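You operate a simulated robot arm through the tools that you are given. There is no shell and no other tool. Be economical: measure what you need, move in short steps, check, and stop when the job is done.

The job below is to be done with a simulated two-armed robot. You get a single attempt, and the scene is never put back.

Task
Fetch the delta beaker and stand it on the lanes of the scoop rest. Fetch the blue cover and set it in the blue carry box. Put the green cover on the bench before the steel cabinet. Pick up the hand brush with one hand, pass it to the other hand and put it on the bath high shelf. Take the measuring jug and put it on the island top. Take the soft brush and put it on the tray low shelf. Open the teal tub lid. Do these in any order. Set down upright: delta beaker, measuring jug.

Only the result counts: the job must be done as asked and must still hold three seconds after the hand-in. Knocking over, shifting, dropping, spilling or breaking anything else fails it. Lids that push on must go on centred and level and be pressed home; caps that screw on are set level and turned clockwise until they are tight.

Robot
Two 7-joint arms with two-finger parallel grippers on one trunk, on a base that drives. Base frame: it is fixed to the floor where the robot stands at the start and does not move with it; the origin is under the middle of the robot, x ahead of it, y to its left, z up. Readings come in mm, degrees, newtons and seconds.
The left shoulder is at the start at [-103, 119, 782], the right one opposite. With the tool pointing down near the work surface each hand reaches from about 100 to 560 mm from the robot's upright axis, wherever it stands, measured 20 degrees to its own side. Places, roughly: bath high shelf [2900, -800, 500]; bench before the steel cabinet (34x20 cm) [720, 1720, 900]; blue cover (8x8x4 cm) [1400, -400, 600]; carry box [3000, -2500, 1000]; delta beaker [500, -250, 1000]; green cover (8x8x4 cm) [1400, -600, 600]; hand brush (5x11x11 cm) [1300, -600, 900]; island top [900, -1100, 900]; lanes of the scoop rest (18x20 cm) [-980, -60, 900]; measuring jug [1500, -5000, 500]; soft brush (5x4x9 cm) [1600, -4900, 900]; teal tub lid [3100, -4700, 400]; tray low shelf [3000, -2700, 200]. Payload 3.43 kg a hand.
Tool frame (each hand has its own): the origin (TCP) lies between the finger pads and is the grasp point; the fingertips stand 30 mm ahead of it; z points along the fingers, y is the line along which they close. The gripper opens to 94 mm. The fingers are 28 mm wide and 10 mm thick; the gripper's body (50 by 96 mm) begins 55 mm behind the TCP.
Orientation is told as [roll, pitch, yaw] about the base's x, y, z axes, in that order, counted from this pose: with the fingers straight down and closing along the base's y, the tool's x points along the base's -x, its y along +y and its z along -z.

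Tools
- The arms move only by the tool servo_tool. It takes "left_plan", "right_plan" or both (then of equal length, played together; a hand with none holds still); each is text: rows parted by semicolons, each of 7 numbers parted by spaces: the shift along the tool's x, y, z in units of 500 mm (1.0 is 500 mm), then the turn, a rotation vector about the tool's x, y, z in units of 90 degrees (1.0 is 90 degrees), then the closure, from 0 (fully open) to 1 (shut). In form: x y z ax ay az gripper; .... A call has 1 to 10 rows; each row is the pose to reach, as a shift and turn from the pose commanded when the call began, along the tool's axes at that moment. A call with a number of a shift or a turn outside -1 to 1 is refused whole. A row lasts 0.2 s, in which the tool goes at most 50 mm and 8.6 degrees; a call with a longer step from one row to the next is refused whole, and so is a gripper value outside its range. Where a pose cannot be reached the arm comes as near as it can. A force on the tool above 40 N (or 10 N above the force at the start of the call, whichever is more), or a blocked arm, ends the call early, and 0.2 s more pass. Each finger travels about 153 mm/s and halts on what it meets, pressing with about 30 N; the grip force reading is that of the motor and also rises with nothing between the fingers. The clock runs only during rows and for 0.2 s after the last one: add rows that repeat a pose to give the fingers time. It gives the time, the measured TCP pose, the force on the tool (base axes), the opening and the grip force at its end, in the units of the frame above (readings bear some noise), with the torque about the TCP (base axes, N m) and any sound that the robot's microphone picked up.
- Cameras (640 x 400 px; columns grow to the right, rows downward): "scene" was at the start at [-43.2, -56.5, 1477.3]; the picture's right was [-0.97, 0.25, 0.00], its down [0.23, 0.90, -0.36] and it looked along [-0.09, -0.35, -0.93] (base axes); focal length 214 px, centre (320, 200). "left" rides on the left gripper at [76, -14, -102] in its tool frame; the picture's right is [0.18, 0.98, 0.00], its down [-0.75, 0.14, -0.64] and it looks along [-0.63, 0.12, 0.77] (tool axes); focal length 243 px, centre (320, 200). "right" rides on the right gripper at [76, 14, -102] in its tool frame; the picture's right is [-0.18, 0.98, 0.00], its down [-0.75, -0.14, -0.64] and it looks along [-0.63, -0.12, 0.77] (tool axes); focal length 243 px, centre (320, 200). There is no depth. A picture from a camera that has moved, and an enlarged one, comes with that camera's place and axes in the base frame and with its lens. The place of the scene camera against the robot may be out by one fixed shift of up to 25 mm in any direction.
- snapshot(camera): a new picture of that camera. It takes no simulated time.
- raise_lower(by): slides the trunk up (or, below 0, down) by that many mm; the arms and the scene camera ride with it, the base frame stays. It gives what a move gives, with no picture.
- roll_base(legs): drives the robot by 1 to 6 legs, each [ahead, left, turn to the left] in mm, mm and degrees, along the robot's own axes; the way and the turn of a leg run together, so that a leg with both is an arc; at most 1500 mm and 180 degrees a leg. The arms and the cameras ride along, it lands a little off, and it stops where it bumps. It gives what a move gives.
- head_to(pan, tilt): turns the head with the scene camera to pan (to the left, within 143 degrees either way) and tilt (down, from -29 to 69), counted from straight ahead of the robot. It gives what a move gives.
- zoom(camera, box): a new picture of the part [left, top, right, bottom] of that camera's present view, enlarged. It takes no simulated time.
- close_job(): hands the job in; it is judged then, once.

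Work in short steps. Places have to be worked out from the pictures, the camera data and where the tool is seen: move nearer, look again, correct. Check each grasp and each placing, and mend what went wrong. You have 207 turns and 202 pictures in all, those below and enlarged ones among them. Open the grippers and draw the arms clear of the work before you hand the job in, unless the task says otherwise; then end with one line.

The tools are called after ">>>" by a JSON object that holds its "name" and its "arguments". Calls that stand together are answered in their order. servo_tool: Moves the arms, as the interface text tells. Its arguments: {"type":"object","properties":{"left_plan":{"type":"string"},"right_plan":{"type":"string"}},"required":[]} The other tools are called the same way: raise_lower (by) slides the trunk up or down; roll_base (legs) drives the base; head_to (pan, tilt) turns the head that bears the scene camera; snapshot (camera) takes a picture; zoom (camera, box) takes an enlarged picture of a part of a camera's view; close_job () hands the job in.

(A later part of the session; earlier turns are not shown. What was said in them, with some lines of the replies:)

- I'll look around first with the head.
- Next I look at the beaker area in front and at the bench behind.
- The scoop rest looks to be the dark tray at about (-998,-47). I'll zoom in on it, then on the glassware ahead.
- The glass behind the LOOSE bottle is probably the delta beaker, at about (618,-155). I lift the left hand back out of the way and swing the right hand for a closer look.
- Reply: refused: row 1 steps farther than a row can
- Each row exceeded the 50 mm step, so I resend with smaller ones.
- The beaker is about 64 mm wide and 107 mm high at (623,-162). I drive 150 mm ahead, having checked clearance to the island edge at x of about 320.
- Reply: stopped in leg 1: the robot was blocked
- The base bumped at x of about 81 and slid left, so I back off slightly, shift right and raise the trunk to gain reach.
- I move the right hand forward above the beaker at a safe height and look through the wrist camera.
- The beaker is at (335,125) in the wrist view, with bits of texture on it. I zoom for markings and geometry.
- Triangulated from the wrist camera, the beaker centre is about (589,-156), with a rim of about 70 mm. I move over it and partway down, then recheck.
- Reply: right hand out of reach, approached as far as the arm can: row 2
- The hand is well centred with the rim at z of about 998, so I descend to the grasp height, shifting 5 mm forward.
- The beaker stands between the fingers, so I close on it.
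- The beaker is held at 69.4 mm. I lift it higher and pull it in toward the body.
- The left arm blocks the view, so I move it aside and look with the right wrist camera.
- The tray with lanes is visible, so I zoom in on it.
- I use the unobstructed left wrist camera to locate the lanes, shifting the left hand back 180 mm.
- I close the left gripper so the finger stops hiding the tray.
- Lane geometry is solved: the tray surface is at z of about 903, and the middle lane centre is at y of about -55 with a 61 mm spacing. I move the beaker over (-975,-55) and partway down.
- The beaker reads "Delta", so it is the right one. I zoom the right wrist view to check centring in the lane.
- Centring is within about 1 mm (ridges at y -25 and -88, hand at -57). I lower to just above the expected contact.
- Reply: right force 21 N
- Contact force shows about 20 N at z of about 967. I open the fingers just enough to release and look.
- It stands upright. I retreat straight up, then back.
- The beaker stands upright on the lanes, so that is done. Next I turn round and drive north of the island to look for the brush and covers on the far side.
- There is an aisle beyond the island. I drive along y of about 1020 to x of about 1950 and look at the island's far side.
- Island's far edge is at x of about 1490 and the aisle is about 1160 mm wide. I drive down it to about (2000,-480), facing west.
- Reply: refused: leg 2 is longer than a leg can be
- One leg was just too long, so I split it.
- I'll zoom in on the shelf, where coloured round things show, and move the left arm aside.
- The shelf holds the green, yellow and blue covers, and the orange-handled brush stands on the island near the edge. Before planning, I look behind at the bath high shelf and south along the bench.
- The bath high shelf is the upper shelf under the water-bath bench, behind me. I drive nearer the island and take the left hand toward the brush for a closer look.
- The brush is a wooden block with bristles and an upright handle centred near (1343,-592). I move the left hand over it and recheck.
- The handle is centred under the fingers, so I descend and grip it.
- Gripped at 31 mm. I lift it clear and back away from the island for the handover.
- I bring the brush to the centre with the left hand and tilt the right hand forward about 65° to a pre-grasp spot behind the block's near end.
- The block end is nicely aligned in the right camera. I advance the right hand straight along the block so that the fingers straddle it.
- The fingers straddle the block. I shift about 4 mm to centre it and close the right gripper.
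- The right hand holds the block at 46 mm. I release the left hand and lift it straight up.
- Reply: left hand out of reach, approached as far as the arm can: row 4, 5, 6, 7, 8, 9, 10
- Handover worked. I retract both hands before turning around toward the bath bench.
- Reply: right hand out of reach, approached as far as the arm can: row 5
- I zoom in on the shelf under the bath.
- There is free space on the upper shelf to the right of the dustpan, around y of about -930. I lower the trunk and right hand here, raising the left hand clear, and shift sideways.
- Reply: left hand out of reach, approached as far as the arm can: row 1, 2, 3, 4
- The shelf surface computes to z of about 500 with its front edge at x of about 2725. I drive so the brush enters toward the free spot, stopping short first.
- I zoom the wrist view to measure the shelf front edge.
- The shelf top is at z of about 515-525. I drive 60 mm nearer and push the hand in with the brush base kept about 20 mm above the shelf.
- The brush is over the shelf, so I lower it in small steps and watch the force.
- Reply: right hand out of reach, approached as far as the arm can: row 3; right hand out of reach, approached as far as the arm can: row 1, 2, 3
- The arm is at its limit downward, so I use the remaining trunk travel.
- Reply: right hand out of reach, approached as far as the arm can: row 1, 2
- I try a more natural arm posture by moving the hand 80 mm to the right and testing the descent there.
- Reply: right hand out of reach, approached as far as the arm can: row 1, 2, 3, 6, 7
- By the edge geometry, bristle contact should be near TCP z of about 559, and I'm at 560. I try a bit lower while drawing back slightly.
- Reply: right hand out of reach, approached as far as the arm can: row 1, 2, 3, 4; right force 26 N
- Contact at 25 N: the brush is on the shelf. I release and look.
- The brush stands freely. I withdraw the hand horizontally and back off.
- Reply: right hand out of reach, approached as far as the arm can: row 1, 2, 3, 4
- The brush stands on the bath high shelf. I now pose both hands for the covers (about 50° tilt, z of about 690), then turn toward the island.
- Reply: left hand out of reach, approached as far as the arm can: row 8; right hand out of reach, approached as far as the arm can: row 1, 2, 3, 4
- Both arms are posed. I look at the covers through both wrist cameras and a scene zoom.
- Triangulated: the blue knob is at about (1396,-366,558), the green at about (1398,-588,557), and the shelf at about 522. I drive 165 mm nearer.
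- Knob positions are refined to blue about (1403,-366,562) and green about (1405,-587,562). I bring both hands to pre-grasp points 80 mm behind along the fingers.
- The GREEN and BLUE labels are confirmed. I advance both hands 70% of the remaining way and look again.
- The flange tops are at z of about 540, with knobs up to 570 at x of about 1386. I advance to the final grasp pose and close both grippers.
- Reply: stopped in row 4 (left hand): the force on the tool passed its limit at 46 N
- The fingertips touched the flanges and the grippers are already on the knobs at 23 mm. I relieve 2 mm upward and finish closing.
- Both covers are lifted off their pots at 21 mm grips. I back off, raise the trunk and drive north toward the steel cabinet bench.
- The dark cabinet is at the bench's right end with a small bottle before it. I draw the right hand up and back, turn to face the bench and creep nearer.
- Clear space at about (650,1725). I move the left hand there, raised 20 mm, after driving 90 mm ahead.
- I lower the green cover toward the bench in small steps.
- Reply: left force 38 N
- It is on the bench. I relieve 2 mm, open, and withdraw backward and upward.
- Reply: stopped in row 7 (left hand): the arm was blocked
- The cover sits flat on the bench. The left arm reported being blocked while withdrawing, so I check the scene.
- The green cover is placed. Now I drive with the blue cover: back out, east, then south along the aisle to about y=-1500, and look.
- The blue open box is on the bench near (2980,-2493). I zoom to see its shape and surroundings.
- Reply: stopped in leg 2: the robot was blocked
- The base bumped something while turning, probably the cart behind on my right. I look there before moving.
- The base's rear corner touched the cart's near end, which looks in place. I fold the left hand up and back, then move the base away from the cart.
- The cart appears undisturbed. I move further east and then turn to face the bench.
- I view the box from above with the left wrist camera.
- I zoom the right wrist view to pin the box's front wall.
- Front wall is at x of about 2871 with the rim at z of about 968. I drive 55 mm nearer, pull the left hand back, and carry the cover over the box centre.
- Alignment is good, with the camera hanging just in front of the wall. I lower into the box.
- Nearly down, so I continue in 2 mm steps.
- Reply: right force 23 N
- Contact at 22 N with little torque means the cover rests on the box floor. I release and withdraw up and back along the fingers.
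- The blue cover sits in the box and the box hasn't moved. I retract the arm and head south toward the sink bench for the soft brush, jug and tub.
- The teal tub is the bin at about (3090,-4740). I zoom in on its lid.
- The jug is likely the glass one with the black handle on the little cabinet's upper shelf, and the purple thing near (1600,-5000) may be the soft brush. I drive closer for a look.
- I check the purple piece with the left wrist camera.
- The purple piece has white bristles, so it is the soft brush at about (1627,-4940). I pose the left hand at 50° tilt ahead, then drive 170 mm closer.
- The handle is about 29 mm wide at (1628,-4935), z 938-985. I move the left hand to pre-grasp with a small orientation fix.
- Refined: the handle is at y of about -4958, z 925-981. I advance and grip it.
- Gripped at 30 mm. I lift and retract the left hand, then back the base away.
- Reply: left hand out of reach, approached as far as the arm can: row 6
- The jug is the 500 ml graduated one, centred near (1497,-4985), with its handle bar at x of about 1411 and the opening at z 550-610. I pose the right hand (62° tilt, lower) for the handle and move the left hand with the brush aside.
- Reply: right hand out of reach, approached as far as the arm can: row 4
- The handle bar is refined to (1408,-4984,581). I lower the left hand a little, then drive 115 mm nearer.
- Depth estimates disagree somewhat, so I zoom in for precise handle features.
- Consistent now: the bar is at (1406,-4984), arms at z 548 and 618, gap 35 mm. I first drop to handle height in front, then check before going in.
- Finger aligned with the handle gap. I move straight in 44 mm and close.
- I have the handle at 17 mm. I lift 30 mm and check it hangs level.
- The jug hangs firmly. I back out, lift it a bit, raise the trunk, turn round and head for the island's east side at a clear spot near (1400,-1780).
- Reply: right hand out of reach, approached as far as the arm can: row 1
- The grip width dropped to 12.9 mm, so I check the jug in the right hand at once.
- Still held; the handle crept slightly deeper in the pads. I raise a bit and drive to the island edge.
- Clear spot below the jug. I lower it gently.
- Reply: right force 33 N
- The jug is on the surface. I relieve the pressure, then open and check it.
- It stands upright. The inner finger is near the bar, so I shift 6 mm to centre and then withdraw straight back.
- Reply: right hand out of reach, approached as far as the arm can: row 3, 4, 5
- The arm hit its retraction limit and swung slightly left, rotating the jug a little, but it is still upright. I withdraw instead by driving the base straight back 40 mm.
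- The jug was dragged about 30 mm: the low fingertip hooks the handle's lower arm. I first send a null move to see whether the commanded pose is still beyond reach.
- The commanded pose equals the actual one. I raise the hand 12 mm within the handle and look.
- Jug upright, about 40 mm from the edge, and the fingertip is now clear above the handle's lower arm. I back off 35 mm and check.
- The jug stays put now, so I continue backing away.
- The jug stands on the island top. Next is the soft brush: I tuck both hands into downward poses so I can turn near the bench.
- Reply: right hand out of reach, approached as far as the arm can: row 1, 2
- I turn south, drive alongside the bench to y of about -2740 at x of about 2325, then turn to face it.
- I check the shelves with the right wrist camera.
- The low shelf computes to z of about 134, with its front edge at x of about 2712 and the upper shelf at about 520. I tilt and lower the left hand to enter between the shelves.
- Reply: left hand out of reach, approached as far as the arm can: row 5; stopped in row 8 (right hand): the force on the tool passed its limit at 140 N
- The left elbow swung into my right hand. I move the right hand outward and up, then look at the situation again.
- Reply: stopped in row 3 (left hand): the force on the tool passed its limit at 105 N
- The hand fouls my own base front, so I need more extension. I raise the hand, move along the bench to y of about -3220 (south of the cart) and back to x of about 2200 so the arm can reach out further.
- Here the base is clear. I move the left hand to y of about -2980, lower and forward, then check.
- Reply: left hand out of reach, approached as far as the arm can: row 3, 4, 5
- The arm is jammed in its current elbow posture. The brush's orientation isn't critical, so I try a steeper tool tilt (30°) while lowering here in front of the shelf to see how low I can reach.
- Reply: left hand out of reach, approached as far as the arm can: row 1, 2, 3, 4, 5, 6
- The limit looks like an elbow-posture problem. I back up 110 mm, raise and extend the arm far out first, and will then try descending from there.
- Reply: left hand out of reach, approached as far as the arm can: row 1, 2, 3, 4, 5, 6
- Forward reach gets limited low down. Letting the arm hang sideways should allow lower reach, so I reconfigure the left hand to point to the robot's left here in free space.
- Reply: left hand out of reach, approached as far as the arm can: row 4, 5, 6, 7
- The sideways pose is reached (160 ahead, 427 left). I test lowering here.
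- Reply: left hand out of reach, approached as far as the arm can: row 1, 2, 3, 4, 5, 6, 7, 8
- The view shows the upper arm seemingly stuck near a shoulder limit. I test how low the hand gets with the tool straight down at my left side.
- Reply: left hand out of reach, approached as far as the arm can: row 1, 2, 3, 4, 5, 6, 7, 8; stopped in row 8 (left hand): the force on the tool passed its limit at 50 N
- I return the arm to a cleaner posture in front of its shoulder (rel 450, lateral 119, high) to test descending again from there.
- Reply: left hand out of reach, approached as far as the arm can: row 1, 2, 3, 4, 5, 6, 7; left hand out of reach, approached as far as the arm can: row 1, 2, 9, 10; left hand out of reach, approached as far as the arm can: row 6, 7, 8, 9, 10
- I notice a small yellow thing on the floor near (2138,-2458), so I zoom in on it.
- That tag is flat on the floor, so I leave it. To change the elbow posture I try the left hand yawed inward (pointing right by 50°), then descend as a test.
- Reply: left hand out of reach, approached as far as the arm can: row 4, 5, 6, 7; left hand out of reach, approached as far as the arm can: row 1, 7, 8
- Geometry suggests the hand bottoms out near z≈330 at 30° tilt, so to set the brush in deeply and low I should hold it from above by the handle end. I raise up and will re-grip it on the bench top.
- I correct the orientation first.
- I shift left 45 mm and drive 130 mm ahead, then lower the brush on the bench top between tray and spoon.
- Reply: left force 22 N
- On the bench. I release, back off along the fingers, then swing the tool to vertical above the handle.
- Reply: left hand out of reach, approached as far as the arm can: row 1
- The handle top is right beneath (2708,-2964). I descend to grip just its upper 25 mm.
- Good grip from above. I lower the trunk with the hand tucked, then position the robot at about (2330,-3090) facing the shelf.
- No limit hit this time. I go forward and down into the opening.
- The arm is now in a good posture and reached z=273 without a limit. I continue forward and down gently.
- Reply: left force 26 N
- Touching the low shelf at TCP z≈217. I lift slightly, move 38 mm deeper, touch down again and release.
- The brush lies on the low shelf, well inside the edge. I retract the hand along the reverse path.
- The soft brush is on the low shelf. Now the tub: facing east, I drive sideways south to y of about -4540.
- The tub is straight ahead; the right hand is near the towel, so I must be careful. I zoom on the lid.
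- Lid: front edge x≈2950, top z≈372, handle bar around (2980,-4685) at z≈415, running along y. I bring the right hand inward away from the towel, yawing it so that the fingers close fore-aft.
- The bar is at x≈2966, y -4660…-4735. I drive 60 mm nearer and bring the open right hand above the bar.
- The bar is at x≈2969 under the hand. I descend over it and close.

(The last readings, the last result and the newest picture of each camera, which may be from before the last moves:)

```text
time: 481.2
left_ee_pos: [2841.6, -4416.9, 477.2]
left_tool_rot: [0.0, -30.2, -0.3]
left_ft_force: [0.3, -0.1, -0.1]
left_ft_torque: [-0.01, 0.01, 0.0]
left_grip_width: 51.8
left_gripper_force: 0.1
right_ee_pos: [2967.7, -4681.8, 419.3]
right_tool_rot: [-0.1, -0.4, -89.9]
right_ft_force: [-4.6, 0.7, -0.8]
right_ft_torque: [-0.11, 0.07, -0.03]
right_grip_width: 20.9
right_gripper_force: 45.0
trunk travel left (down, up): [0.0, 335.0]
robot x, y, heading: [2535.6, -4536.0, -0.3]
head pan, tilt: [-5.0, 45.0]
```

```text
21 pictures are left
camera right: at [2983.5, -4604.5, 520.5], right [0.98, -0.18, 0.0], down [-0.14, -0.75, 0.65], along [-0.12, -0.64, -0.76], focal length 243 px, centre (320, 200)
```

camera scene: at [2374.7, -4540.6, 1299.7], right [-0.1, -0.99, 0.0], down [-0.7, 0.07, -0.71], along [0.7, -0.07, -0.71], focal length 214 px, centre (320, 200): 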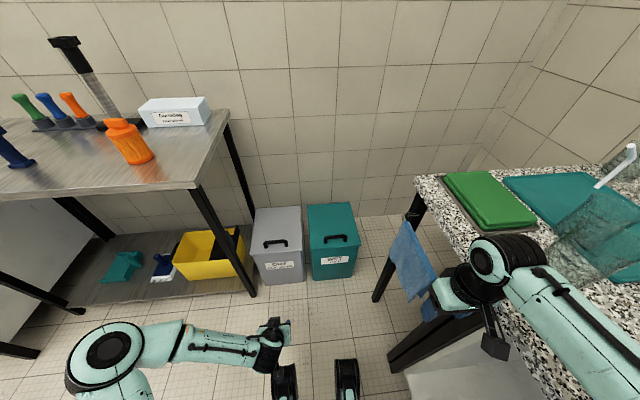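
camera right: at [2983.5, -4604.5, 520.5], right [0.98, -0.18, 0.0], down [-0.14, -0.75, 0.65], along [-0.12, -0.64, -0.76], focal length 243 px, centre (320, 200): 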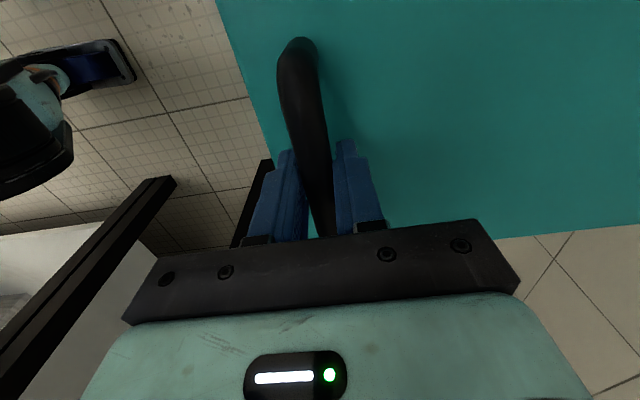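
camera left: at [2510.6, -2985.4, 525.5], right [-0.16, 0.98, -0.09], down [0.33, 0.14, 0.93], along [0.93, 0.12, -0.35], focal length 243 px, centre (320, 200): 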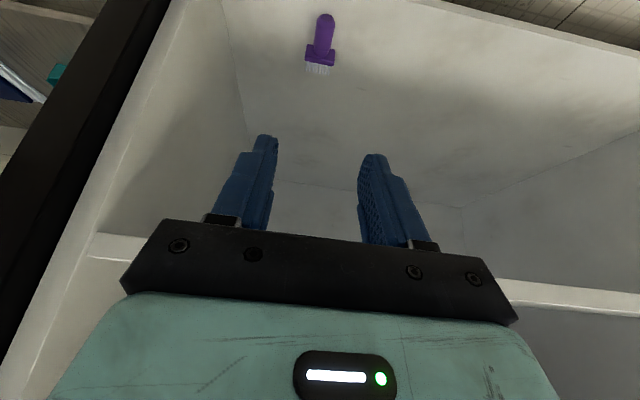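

The handle is gripped. I lift it along the hinge arc to about 45°.

>>> {"name": "servo_tool", "arguments": {"right_plan": "0 0.018 -0.069 0 0 0 0.95; 0 0.045 -0.136 0 0 0 0.95; 0 0.081 -0.198 0 0 0 0.95; 0 0.124 -0.255 0 0 0 0.95; 0 0.175 -0.306 0 0 0 0.95; 0 0.231 -0.35 0 0 0 0.95"}}

>>> {"name": "snapshot", "arguments": {"camera": "scene"}}

```text
time: 482.0
left_ee_pos: [2841.0, -4415.9, 477.5]
left_tool_rot: [-0.1, -30.3, -0.3]
left_ft_force: [0.4, 0.1, -1.1]
left_ft_torque: [0.02, 0.0, -0.03]
left_grip_width: 52.0
left_gripper_force: 0.2
right_ee_pos: [2995.6, -4681.7, 500.9]
right_tool_rot: [-1.4, -0.6, -90.1]
right_ft_force: [-14.1, -0.7, 6.4]
right_ft_torque: [0.17, 0.32, -0.2]
right_grip_width: 17.3
right_gripper_force: 45.4
trunk travel left (down, up): [0.0, 335.0]
robot x, y, heading: [2536.7, -4531.9, -0.2]
head pan, tilt: [-5.0, 45.0]
stopped in row 3 (right hand): the force on the tool passed its limit at 43 N (the readings are from after the stop); the commanded pose is now the measured one
```

```text
20 pictures are left
camera scene: at [2633.8, -4540.8, 1299.8], right [-0.09, -1.0, 0.0], down [-0.7, 0.06, -0.71], along [0.7, -0.06, -0.71], focal length 214 px, centre (320, 200)
```

scene: 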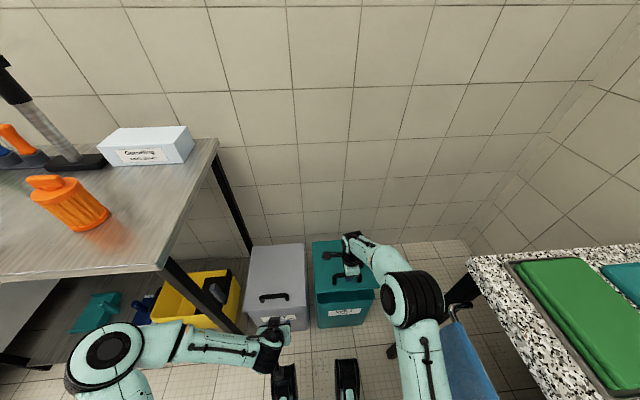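

The lid has moved but the force tripped at about 18°. I zoom to see.

>>> {"name": "zoom", "arguments": {"camera": "scene", "box": [280, 215, 420, 335]}}

>>> {"name": "snapshot", "arguments": {"camera": "right"}}

```text
3.33 times, centred on (350, 275) of scene
camera zoom: at [2633.8, -4540.8, 1299.8], right [-0.09, -1.0, 0.0], down [-0.7, 0.06, -0.71], along [0.7, -0.06, -0.71], focal length 715 px, centre (220, -50)
```

zoom: 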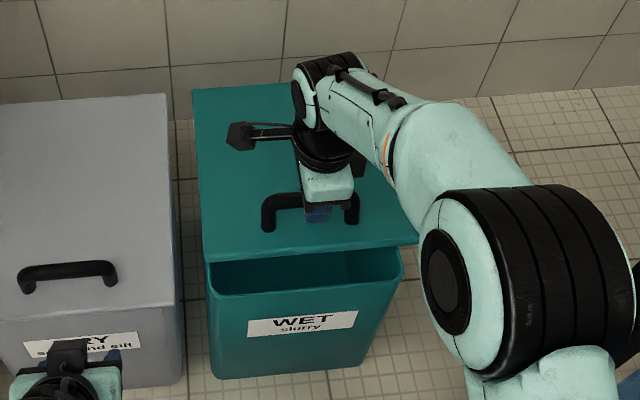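

```text
18 pictures are left
camera right: at [3011.9, -4604.3, 603.7], right [0.98, -0.19, -0.02], down [-0.13, -0.75, 0.65], along [-0.14, -0.64, -0.76], focal length 243 px, centre (320, 200)
```

right: 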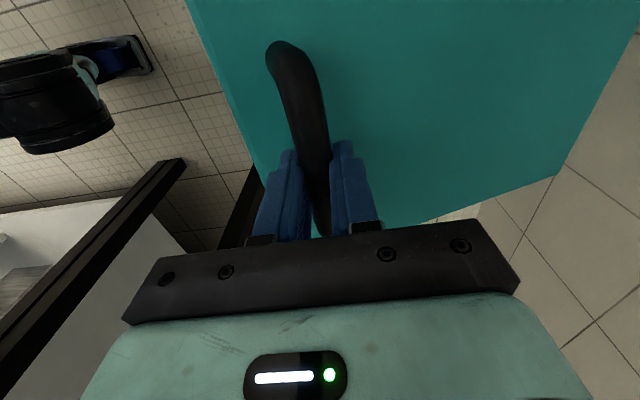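

The lid is rising. The outward radial force indicates that the hinge sits slightly higher and further than assumed, so I continue on a corrected arc.

>>> {"name": "servo_tool", "arguments": {"right_plan": "0 -0.005 -0.02 0 0 0 0.95; 0 0.003 -0.041 0 0 0 0.95; 0 0.022 -0.075 0 0 0 0.95; 0 0.043 -0.108 0 0 0 0.95; 0 0.067 -0.138 0 0 0 0.95; 0 0.093 -0.168 0 0 0 0.95; 0 0.12 -0.195 0 0 0 0.95"}}

```text
time: 482.8
left_ee_pos: [2841.7, -4417.2, 475.2]
left_tool_rot: [0.1, -30.1, -0.3]
left_ft_force: [-0.1, 0.1, -0.1]
left_ft_torque: [-0.01, -0.01, -0.01]
left_grip_width: 51.7
left_gripper_force: 0.0
right_ee_pos: [3012.9, -4681.6, 534.7]
right_tool_rot: [-0.1, -0.5, -90.3]
right_ft_force: [11.5, 0.6, -9.4]
right_ft_torque: [0.03, -0.37, -0.21]
right_grip_width: 17.5
right_gripper_force: 45.1
trunk travel left (down, up): [0.0, 335.0]
robot x, y, heading: [2535.5, -4526.5, 0.0]
head pan, tilt: [-5.0, 45.0]
stopped in row 4 (right hand): the force on the tool passed its limit at 41 N (the readings are from after the stop); the commanded pose is now the measured one
```

Radial errors are small but the grip is stiff. I tilt the hand forward 45° so the lower finger sits under the bar and loosen the grip slightly, so the bar is caged and can rotate freely.

>>> {"name": "servo_tool", "arguments": {"right_plan": "0 0 0 -0.08 0 0 0.95; 0 0 0 -0.16 0 0 0.92; 0 0 0 -0.25 0 0 0.88; 0 0 0 -0.33 0 0 0.84; 0 0 0 -0.42 0 0 0.8; 0 0 0 -0.5 0 0 0.77; 0 0 0 -0.5 0 0 0.75"}}

>>> {"name": "snapshot", "arguments": {"camera": "right"}}

```text
time: 484.4
left_ee_pos: [2841.3, -4416.8, 476.3]
left_tool_rot: [0.0, -30.2, -0.3]
left_ft_force: [-0.1, -0.7, -0.7]
left_ft_torque: [0.0, -0.03, 0.01]
left_grip_width: 51.6
left_gripper_force: 0.0
right_ee_pos: [3011.2, -4683.1, 534.9]
right_tool_rot: [44.8, -0.6, -90.2]
right_ft_force: [-1.0, 0.5, -1.3]
right_ft_torque: [-0.02, 0.0, -0.01]
right_grip_width: 23.6
right_gripper_force: 0.0
trunk travel left (down, up): [0.0, 335.0]
robot x, y, heading: [2536.9, -4529.8, -0.0]
head pan, tilt: [-5.0, 45.0]
```

```text
17 pictures are left
camera right: at [2949.4, -4604.1, 617.9], right [0.7, -0.18, 0.69], down [-0.55, -0.75, 0.36], along [0.46, -0.64, -0.62], focal length 243 px, centre (320, 200)
```

right: 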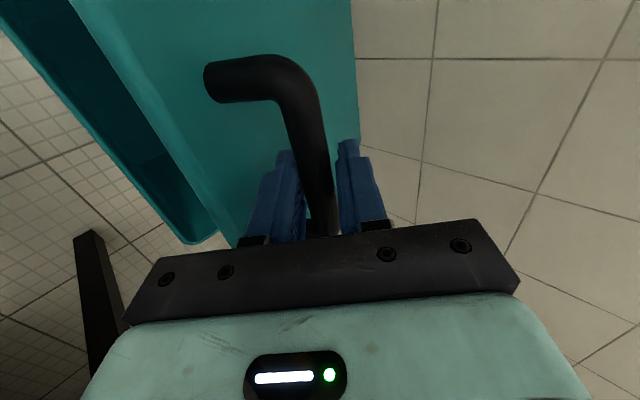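

No load is felt and the lid seems to hold itself. I continue along the arc to about 65°, gradually straightening the tool to stay clear of the lid edge.

>>> {"name": "servo_tool", "arguments": {"right_plan": "0 0.042 -0.007 0 0 0 0.75; 0 0.08 -0.0105 0 0 0 0.75; 0 0.1185 -0.011 0 0 0 0.75; 0 0.157 -0.009 0 0 0 0.75; 0 0.195 -0.003 0.04 0 0 0.75; 0 0.2326 0.003 0.08 0 0 0.75; 0 0.27 0.014 0.125 0 0 0.75; 0 0.305 0.0255 0.167 0 0 0.75; 0 0.34 0.042 0.21 0 0 0.75; 0 0.375 0.058 0.256 0 0 0.75"}}

>>> {"name": "zoom", "arguments": {"camera": "scene", "box": [260, 180, 460, 340]}}

```text
time: 486.6
left_ee_pos: [2841.6, -4416.6, 476.3]
left_tool_rot: [0.0, -30.1, -0.1]
left_ft_force: [-0.8, 0.5, -0.5]
left_ft_torque: [-0.02, 0.03, -0.04]
left_grip_width: 51.7
left_gripper_force: 0.0
right_ee_pos: [3165.0, -4681.3, 647.5]
right_tool_rot: [21.7, -0.6, -90.3]
right_ft_force: [0.6, 0.1, 2.3]
right_ft_torque: [-0.03, 0.0, -0.01]
right_grip_width: 23.3
right_gripper_force: 0.0
trunk travel left (down, up): [0.0, 335.0]
robot x, y, heading: [2540.9, -4532.7, 0.1]
head pan, tilt: [-5.0, 45.0]
```

```text
2.50 times, centred on (360, 260) of scene
camera zoom: at [2635.9, -4541.1, 1299.7], right [-0.09, -1.0, 0.0], down [-0.7, 0.06, -0.71], along [0.7, -0.06, -0.71], focal length 536 px, centre (220, 50)
```

zoom: 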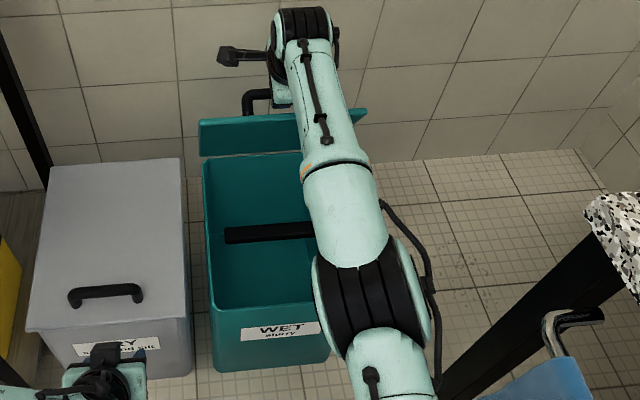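

The lid is at about 67° and following well. I push on by driving the base forward 60 mm, then straightening the tool.

>>> {"name": "roll_base", "arguments": {"legs": [[60, 0, 0]]}}

>>> {"name": "servo_tool", "arguments": {"right_plan": "0 0.005 -0.005 0.08 0 0 0.75; 0 0.01 -0.01 0.16 0 0 0.75; 0 0.02 -0.01 0.2 0 0 0.75"}}

>>> {"name": "zoom", "arguments": {"camera": "scene", "box": [240, 180, 440, 340]}}

```text
time: 487.6
left_ee_pos: [2901.3, -4416.5, 474.6]
left_tool_rot: [0.0, -30.3, -0.2]
left_ft_force: [0.6, -0.1, -0.3]
left_ft_torque: [0.03, -0.01, 0.04]
left_grip_width: 51.6
left_gripper_force: 0.0
right_ee_pos: [3224.7, -4681.5, 647.5]
right_tool_rot: [21.6, -0.5, -90.0]
right_ft_force: [2.1, -0.8, 0.6]
right_ft_torque: [-0.02, 0.01, 0.01]
right_grip_width: 23.8
right_gripper_force: 0.7
trunk travel left (down, up): [0.0, 335.0]
robot x, y, heading: [2597.0, -4528.3, -0.1]
head pan, tilt: [-5.0, 45.0]
```

```text
time: 488.4
left_ee_pos: [2901.8, -4416.0, 476.2]
left_tool_rot: [0.0, -30.2, -0.3]
left_ft_force: [0.3, -0.6, -0.2]
left_ft_torque: [0.02, 0.0, 0.02]
left_grip_width: 52.0
left_gripper_force: 0.2
right_ee_pos: [3160.0, -4679.3, 644.2]
right_tool_rot: [4.8, -0.5, -90.1]
right_ft_force: [0.2, 0.6, 0.0]
right_ft_torque: [-0.03, 0.01, -0.01]
right_grip_width: 23.7
right_gripper_force: 0.1
right hand out of reach, approached as far as the arm can: row 1, 2, 3
trunk travel left (down, up): [0.0, 335.0]
robot x, y, heading: [2595.2, -4530.0, 0.0]
head pan, tilt: [-5.0, 45.0]
```

```text
2.50 times, centred on (340, 260) of scene
camera zoom: at [2695.4, -4540.6, 1299.8], right [-0.09, -1.0, 0.0], down [-0.7, 0.06, -0.71], along [0.7, -0.06, -0.71], focal length 536 px, centre (270, 50)
```

zoom: 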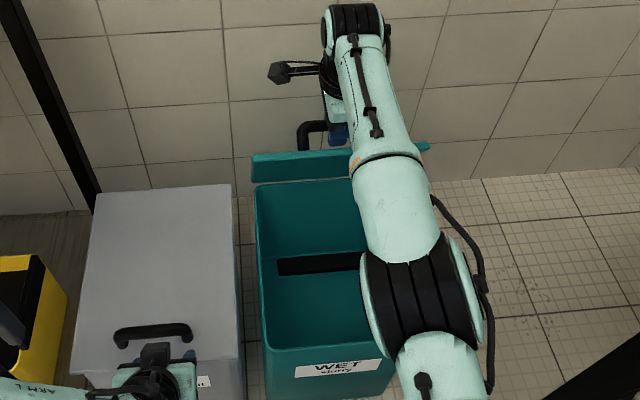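

The lid is around 68°. I raise the left hand clear of the DRY bin and drive another 70 mm to push the lid to near vertical.

>>> {"name": "servo_tool", "arguments": {"left_plan": "-0.03 0 -0.052 0 0 0 0.45; -0.06 0 -0.104 0 0 0 0.45; -0.09 0 -0.156 0 0 0 0.45"}}

>>> {"name": "roll_base", "arguments": {"legs": [[70, 0, 0]]}}

>>> {"name": "zoom", "arguments": {"camera": "scene", "box": [220, 180, 420, 340]}}

```text
time: 489.2
left_ee_pos: [2901.7, -4417.6, 567.4]
left_tool_rot: [0.1, -30.2, -0.3]
left_ft_force: [0.1, -0.7, 0.2]
left_ft_torque: [-0.01, 0.01, 0.01]
left_grip_width: 51.8
left_gripper_force: 0.1
right_ee_pos: [3161.1, -4681.3, 644.4]
right_tool_rot: [4.9, -0.5, -90.1]
right_ft_force: [0.5, -0.1, 0.5]
right_ft_torque: [0.02, -0.01, 0.02]
right_grip_width: 23.3
right_gripper_force: 0.1
trunk travel left (down, up): [0.0, 335.0]
robot x, y, heading: [2596.1, -4530.8, 0.0]
head pan, tilt: [-5.0, 45.0]
```

```text
time: 490.2
left_ee_pos: [2956.0, -4417.1, 566.5]
left_tool_rot: [-0.2, -30.2, -0.4]
left_ft_force: [-0.4, 0.7, 0.9]
left_ft_torque: [0.02, 0.0, 0.01]
left_grip_width: 51.8
left_gripper_force: 0.1
right_ee_pos: [3215.8, -4679.5, 643.3]
right_tool_rot: [5.0, -0.5, -90.2]
right_ft_force: [0.5, -0.2, 0.1]
right_ft_torque: [0.03, 0.0, -0.05]
right_grip_width: 23.8
right_gripper_force: 0.1
trunk travel left (down, up): [0.0, 335.0]
robot x, y, heading: [2651.1, -4530.7, 0.0]
head pan, tilt: [-5.0, 45.0]
stopped in leg 1: the robot was blocked; the commanded pose is now the measured one
```

```text
2.50 times, centred on (320, 260) of scene
camera zoom: at [2748.8, -4540.6, 1299.8], right [-0.09, -1.0, 0.0], down [-0.7, 0.06, -0.71], along [0.7, -0.06, -0.71], focal length 536 px, centre (320, 50)
```

zoom: 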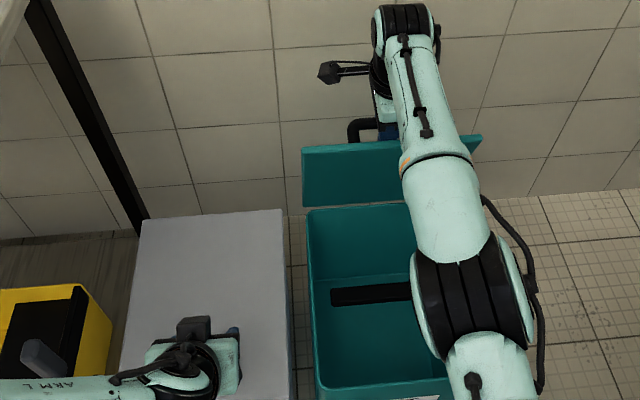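

The lid is near vertical (about 80°) and the base touched something, so I stop driving. I release the bar, lift the hand off and come round to the lid's inner side.

>>> {"name": "servo_tool", "arguments": {"right_plan": "0 0 0 0 0 0 0.6; 0 0 0 0 0 0 0.45; 0 0 -0.06 0 0 0 0.45; 0 0 -0.13 0 0 0 0.45; 0 0 -0.2 0 0 0 0.45"}}

>>> {"name": "roll_base", "arguments": {"legs": [[-15, 0, 0]]}}

>>> {"name": "snapshot", "arguments": {"camera": "scene"}}

```text
time: 491.4
left_ee_pos: [2956.2, -4415.8, 565.2]
left_tool_rot: [-0.2, -30.3, -0.2]
left_ft_force: [-1.2, 0.4, 0.2]
left_ft_torque: [-0.04, -0.03, -0.02]
left_grip_width: 51.8
left_gripper_force: 0.0
right_ee_pos: [3189.9, -4676.6, 739.5]
right_tool_rot: [5.1, -0.7, -90.1]
right_ft_force: [0.0, 1.2, 0.0]
right_ft_torque: [-0.04, -0.02, 0.0]
right_grip_width: 51.6
right_gripper_force: 0.1
right hand out of reach, approached as far as the arm can: row 4, 5
trunk travel left (down, up): [0.0, 335.0]
robot x, y, heading: [2650.3, -4530.1, -0.2]
head pan, tilt: [-5.0, 45.0]
```

```text
time: 492.2
left_ee_pos: [2940.4, -4416.5, 567.5]
left_tool_rot: [0.1, -30.2, -0.2]
left_ft_force: [0.5, 0.2, 0.2]
left_ft_torque: [0.0, 0.01, 0.01]
left_grip_width: 51.6
left_gripper_force: 0.0
right_ee_pos: [3177.1, -4677.5, 739.5]
right_tool_rot: [5.0, -0.6, -90.0]
right_ft_force: [0.1, -0.4, -0.9]
right_ft_torque: [0.0, 0.0, -0.01]
right_grip_width: 51.6
right_gripper_force: 0.1
trunk travel left (down, up): [0.0, 335.0]
robot x, y, heading: [2634.8, -4531.1, 0.2]
head pan, tilt: [-5.0, 45.0]
```

```text
13 pictures are left
camera scene: at [2733.6, -4540.6, 1299.8], right [-0.09, -1.0, 0.0], down [-0.7, 0.06, -0.71], along [0.7, -0.06, -0.71], focal length 214 px, centre (320, 200)
```

scene: 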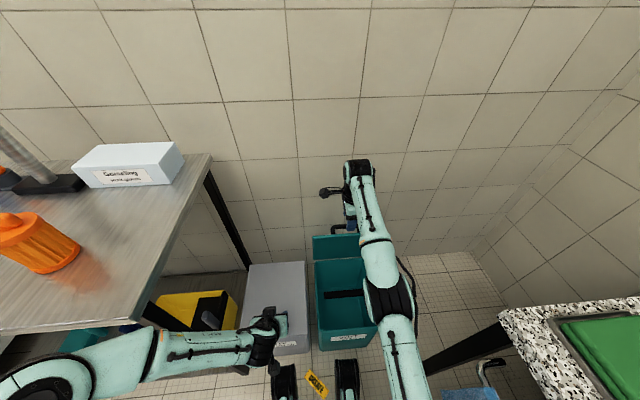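

The lid holds itself open. There's a yellow tag on the floor here too, so I zoom to read it.

>>> {"name": "zoom", "arguments": {"camera": "scene", "box": [295, 365, 335, 400]}}

```text
11.43 times, centred on (315, 382) of scene
camera zoom: at [2733.6, -4540.6, 1299.8], right [-0.09, -1.0, 0.0], down [-0.7, 0.06, -0.71], along [0.7, -0.06, -0.71], focal length 2451 px, centre (377, -1886)
```

zoom: 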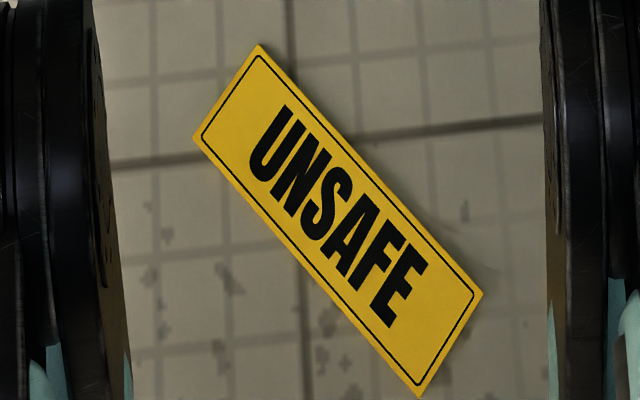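

That is just a tag, and I leave it. I move the right hand back west of the lid, close it and tilt forward to push the inner face.

>>> {"name": "servo_tool", "arguments": {"right_plan": "0 -0.05 0 -0.07 0 0 0.6; 0 -0.1 0 -0.15 0 0 0.8; 0 -0.15 0 -0.22 0 0 1; 0 -0.2 0 -0.3 0 0 1; 0 -0.24 0 -0.38 0 0 1; 0 -0.26 0 -0.45 0 0 1; 0 -0.26 0.06 -0.45 0 0 1; 0 -0.26 0.12 -0.45 0 0 1; 0 -0.26 0.16 -0.45 0 0 1"}}

>>> {"name": "zoom", "arguments": {"camera": "scene", "box": [240, 150, 440, 300]}}

```text
time: 494.2
left_ee_pos: [2940.4, -4416.5, 567.8]
left_tool_rot: [-0.1, -30.3, -0.2]
left_ft_force: [0.2, -0.3, -1.1]
left_ft_torque: [-0.02, 0.02, 0.02]
left_grip_width: 52.1
left_gripper_force: 0.0
right_ee_pos: [3053.6, -4679.2, 647.8]
right_tool_rot: [45.6, -0.5, -90.2]
right_ft_force: [0.5, 0.0, -0.2]
right_ft_torque: [0.02, -0.02, -0.02]
right_grip_width: 0.1
right_gripper_force: 30.0
trunk travel left (down, up): [0.0, 335.0]
robot x, y, heading: [2633.0, -4527.8, 0.1]
head pan, tilt: [-5.0, 45.0]
```

```text
2.67 times, centred on (340, 225) of scene
camera zoom: at [2734.1, -4540.7, 1299.7], right [-0.09, -1.0, 0.0], down [-0.7, 0.06, -0.71], along [0.7, -0.06, -0.71], focal length 572 px, centre (267, 133)
```

zoom: 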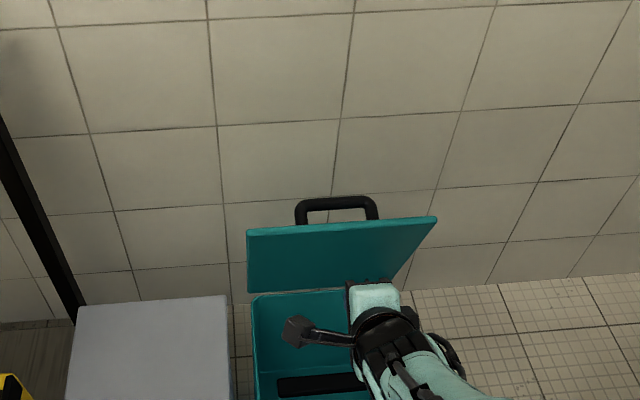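

The lid stands by itself. I push its inner face eastward.

>>> {"name": "servo_tool", "arguments": {"right_plan": "0 0.05 0.051 0 0 0 1; 0 0.1 0.102 0 0 0 1; 0 0.15 0.153 0 0 0 1; 0 0.19 0.194 0 0 0 1; 0 0.23 0.235 0 0 0 1; 0 0.265 0.27 0 0 0 1; 0 0.3 0.306 0 0 0 1"}}

>>> {"name": "zoom", "arguments": {"camera": "scene", "box": [240, 150, 440, 300]}}

```text
time: 495.6
left_ee_pos: [2938.5, -4416.9, 567.7]
left_tool_rot: [-0.1, -30.3, -0.4]
left_ft_force: [-0.3, 0.1, 0.4]
left_ft_torque: [-0.03, -0.03, 0.0]
left_grip_width: 51.5
left_gripper_force: 0.0
right_ee_pos: [3233.5, -4678.5, 649.0]
right_tool_rot: [44.8, -0.3, -90.2]
right_ft_force: [-22.4, -1.1, 8.9]
right_ft_torque: [0.01, 0.03, 0.01]
right_grip_width: 0.0
right_gripper_force: 29.3
trunk travel left (down, up): [0.0, 335.0]
robot x, y, heading: [2633.2, -4532.2, -0.2]
head pan, tilt: [-5.0, 45.0]
stopped in row 7 (right hand): the force on the tool passed its limit at 71 N (the readings are from after the stop); the commanded pose is now the measured one
```

```text
2.67 times, centred on (340, 225) of scene
camera zoom: at [2731.2, -4540.7, 1299.9], right [-0.09, -1.0, 0.0], down [-0.7, 0.06, -0.71], along [0.71, -0.06, -0.71], focal length 572 px, centre (267, 133)
```

zoom: 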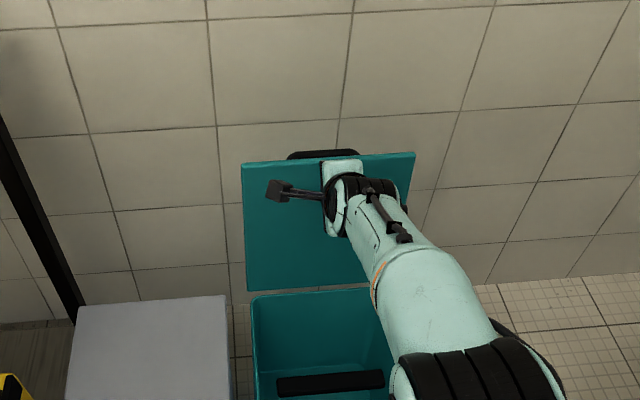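

The lid met its stop, fully open. I withdraw the hand, back the base away and verify.

>>> {"name": "servo_tool", "arguments": {"right_plan": "0 -0.04 -0.041 0 0 0 1; 0 -0.09 -0.092 0 0 0 1; 0 -0.14 -0.143 0 0 0 1; 0 -0.19 -0.194 0 0 0 1; 0 -0.2 -0.25 0 0 0 1; 0 -0.2 -0.32 0 0 0 0.5; 0 -0.2 -0.38 0 0 0 0.3"}}

>>> {"name": "roll_base", "arguments": {"legs": [[-300, 0, 0]]}}

>>> {"name": "snapshot", "arguments": {"camera": "scene"}}

```text
time: 497.2
left_ee_pos: [2941.2, -4418.2, 566.9]
left_tool_rot: [0.0, -30.2, -0.2]
left_ft_force: [-0.4, 0.0, 0.6]
left_ft_torque: [0.0, 0.01, 0.0]
left_grip_width: 51.8
left_gripper_force: 0.0
right_ee_pos: [3030.2, -4678.8, 710.3]
right_tool_rot: [44.7, -0.4, -90.1]
right_ft_force: [-1.2, -0.7, -0.6]
right_ft_torque: [-0.01, 0.0, 0.01]
right_grip_width: 65.8
right_gripper_force: 0.1
trunk travel left (down, up): [0.0, 335.0]
robot x, y, heading: [2633.6, -4532.2, 0.1]
head pan, tilt: [-5.0, 45.0]
```

```text
time: 499.3
left_ee_pos: [2642.7, -4417.0, 567.6]
left_tool_rot: [0.0, -30.2, -0.3]
left_ft_force: [0.9, -0.9, 0.5]
left_ft_torque: [0.01, 0.01, -0.02]
left_grip_width: 51.9
left_gripper_force: 0.0
right_ee_pos: [2732.6, -4677.5, 711.5]
right_tool_rot: [44.8, -0.4, -90.1]
right_ft_force: [0.4, -0.5, 0.0]
right_ft_torque: [0.01, 0.0, -0.02]
right_grip_width: 65.8
right_gripper_force: 0.0
trunk travel left (down, up): [0.0, 335.0]
robot x, y, heading: [2337.7, -4529.9, -0.2]
head pan, tilt: [-5.0, 45.0]
```

```text
9 pictures are left
camera scene: at [2436.4, -4540.6, 1299.8], right [-0.09, -1.0, 0.0], down [-0.7, 0.06, -0.71], along [0.7, -0.06, -0.71], focal length 214 px, centre (320, 200)
```

scene: 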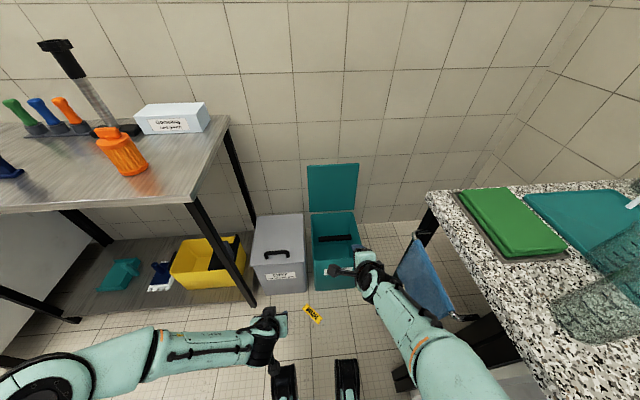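

All seven items look done as asked; both hands are empty, open and clear of the work, so I hand in.

>>> {"name": "close_job", "arguments": {}}

```text
The job is handed in.
```

I did all seven tasks and handed the job in. The base touched the cart and stopped just short of the tub area; both looked in place afterwards, but I couldn't confirm that nothing had shifted.
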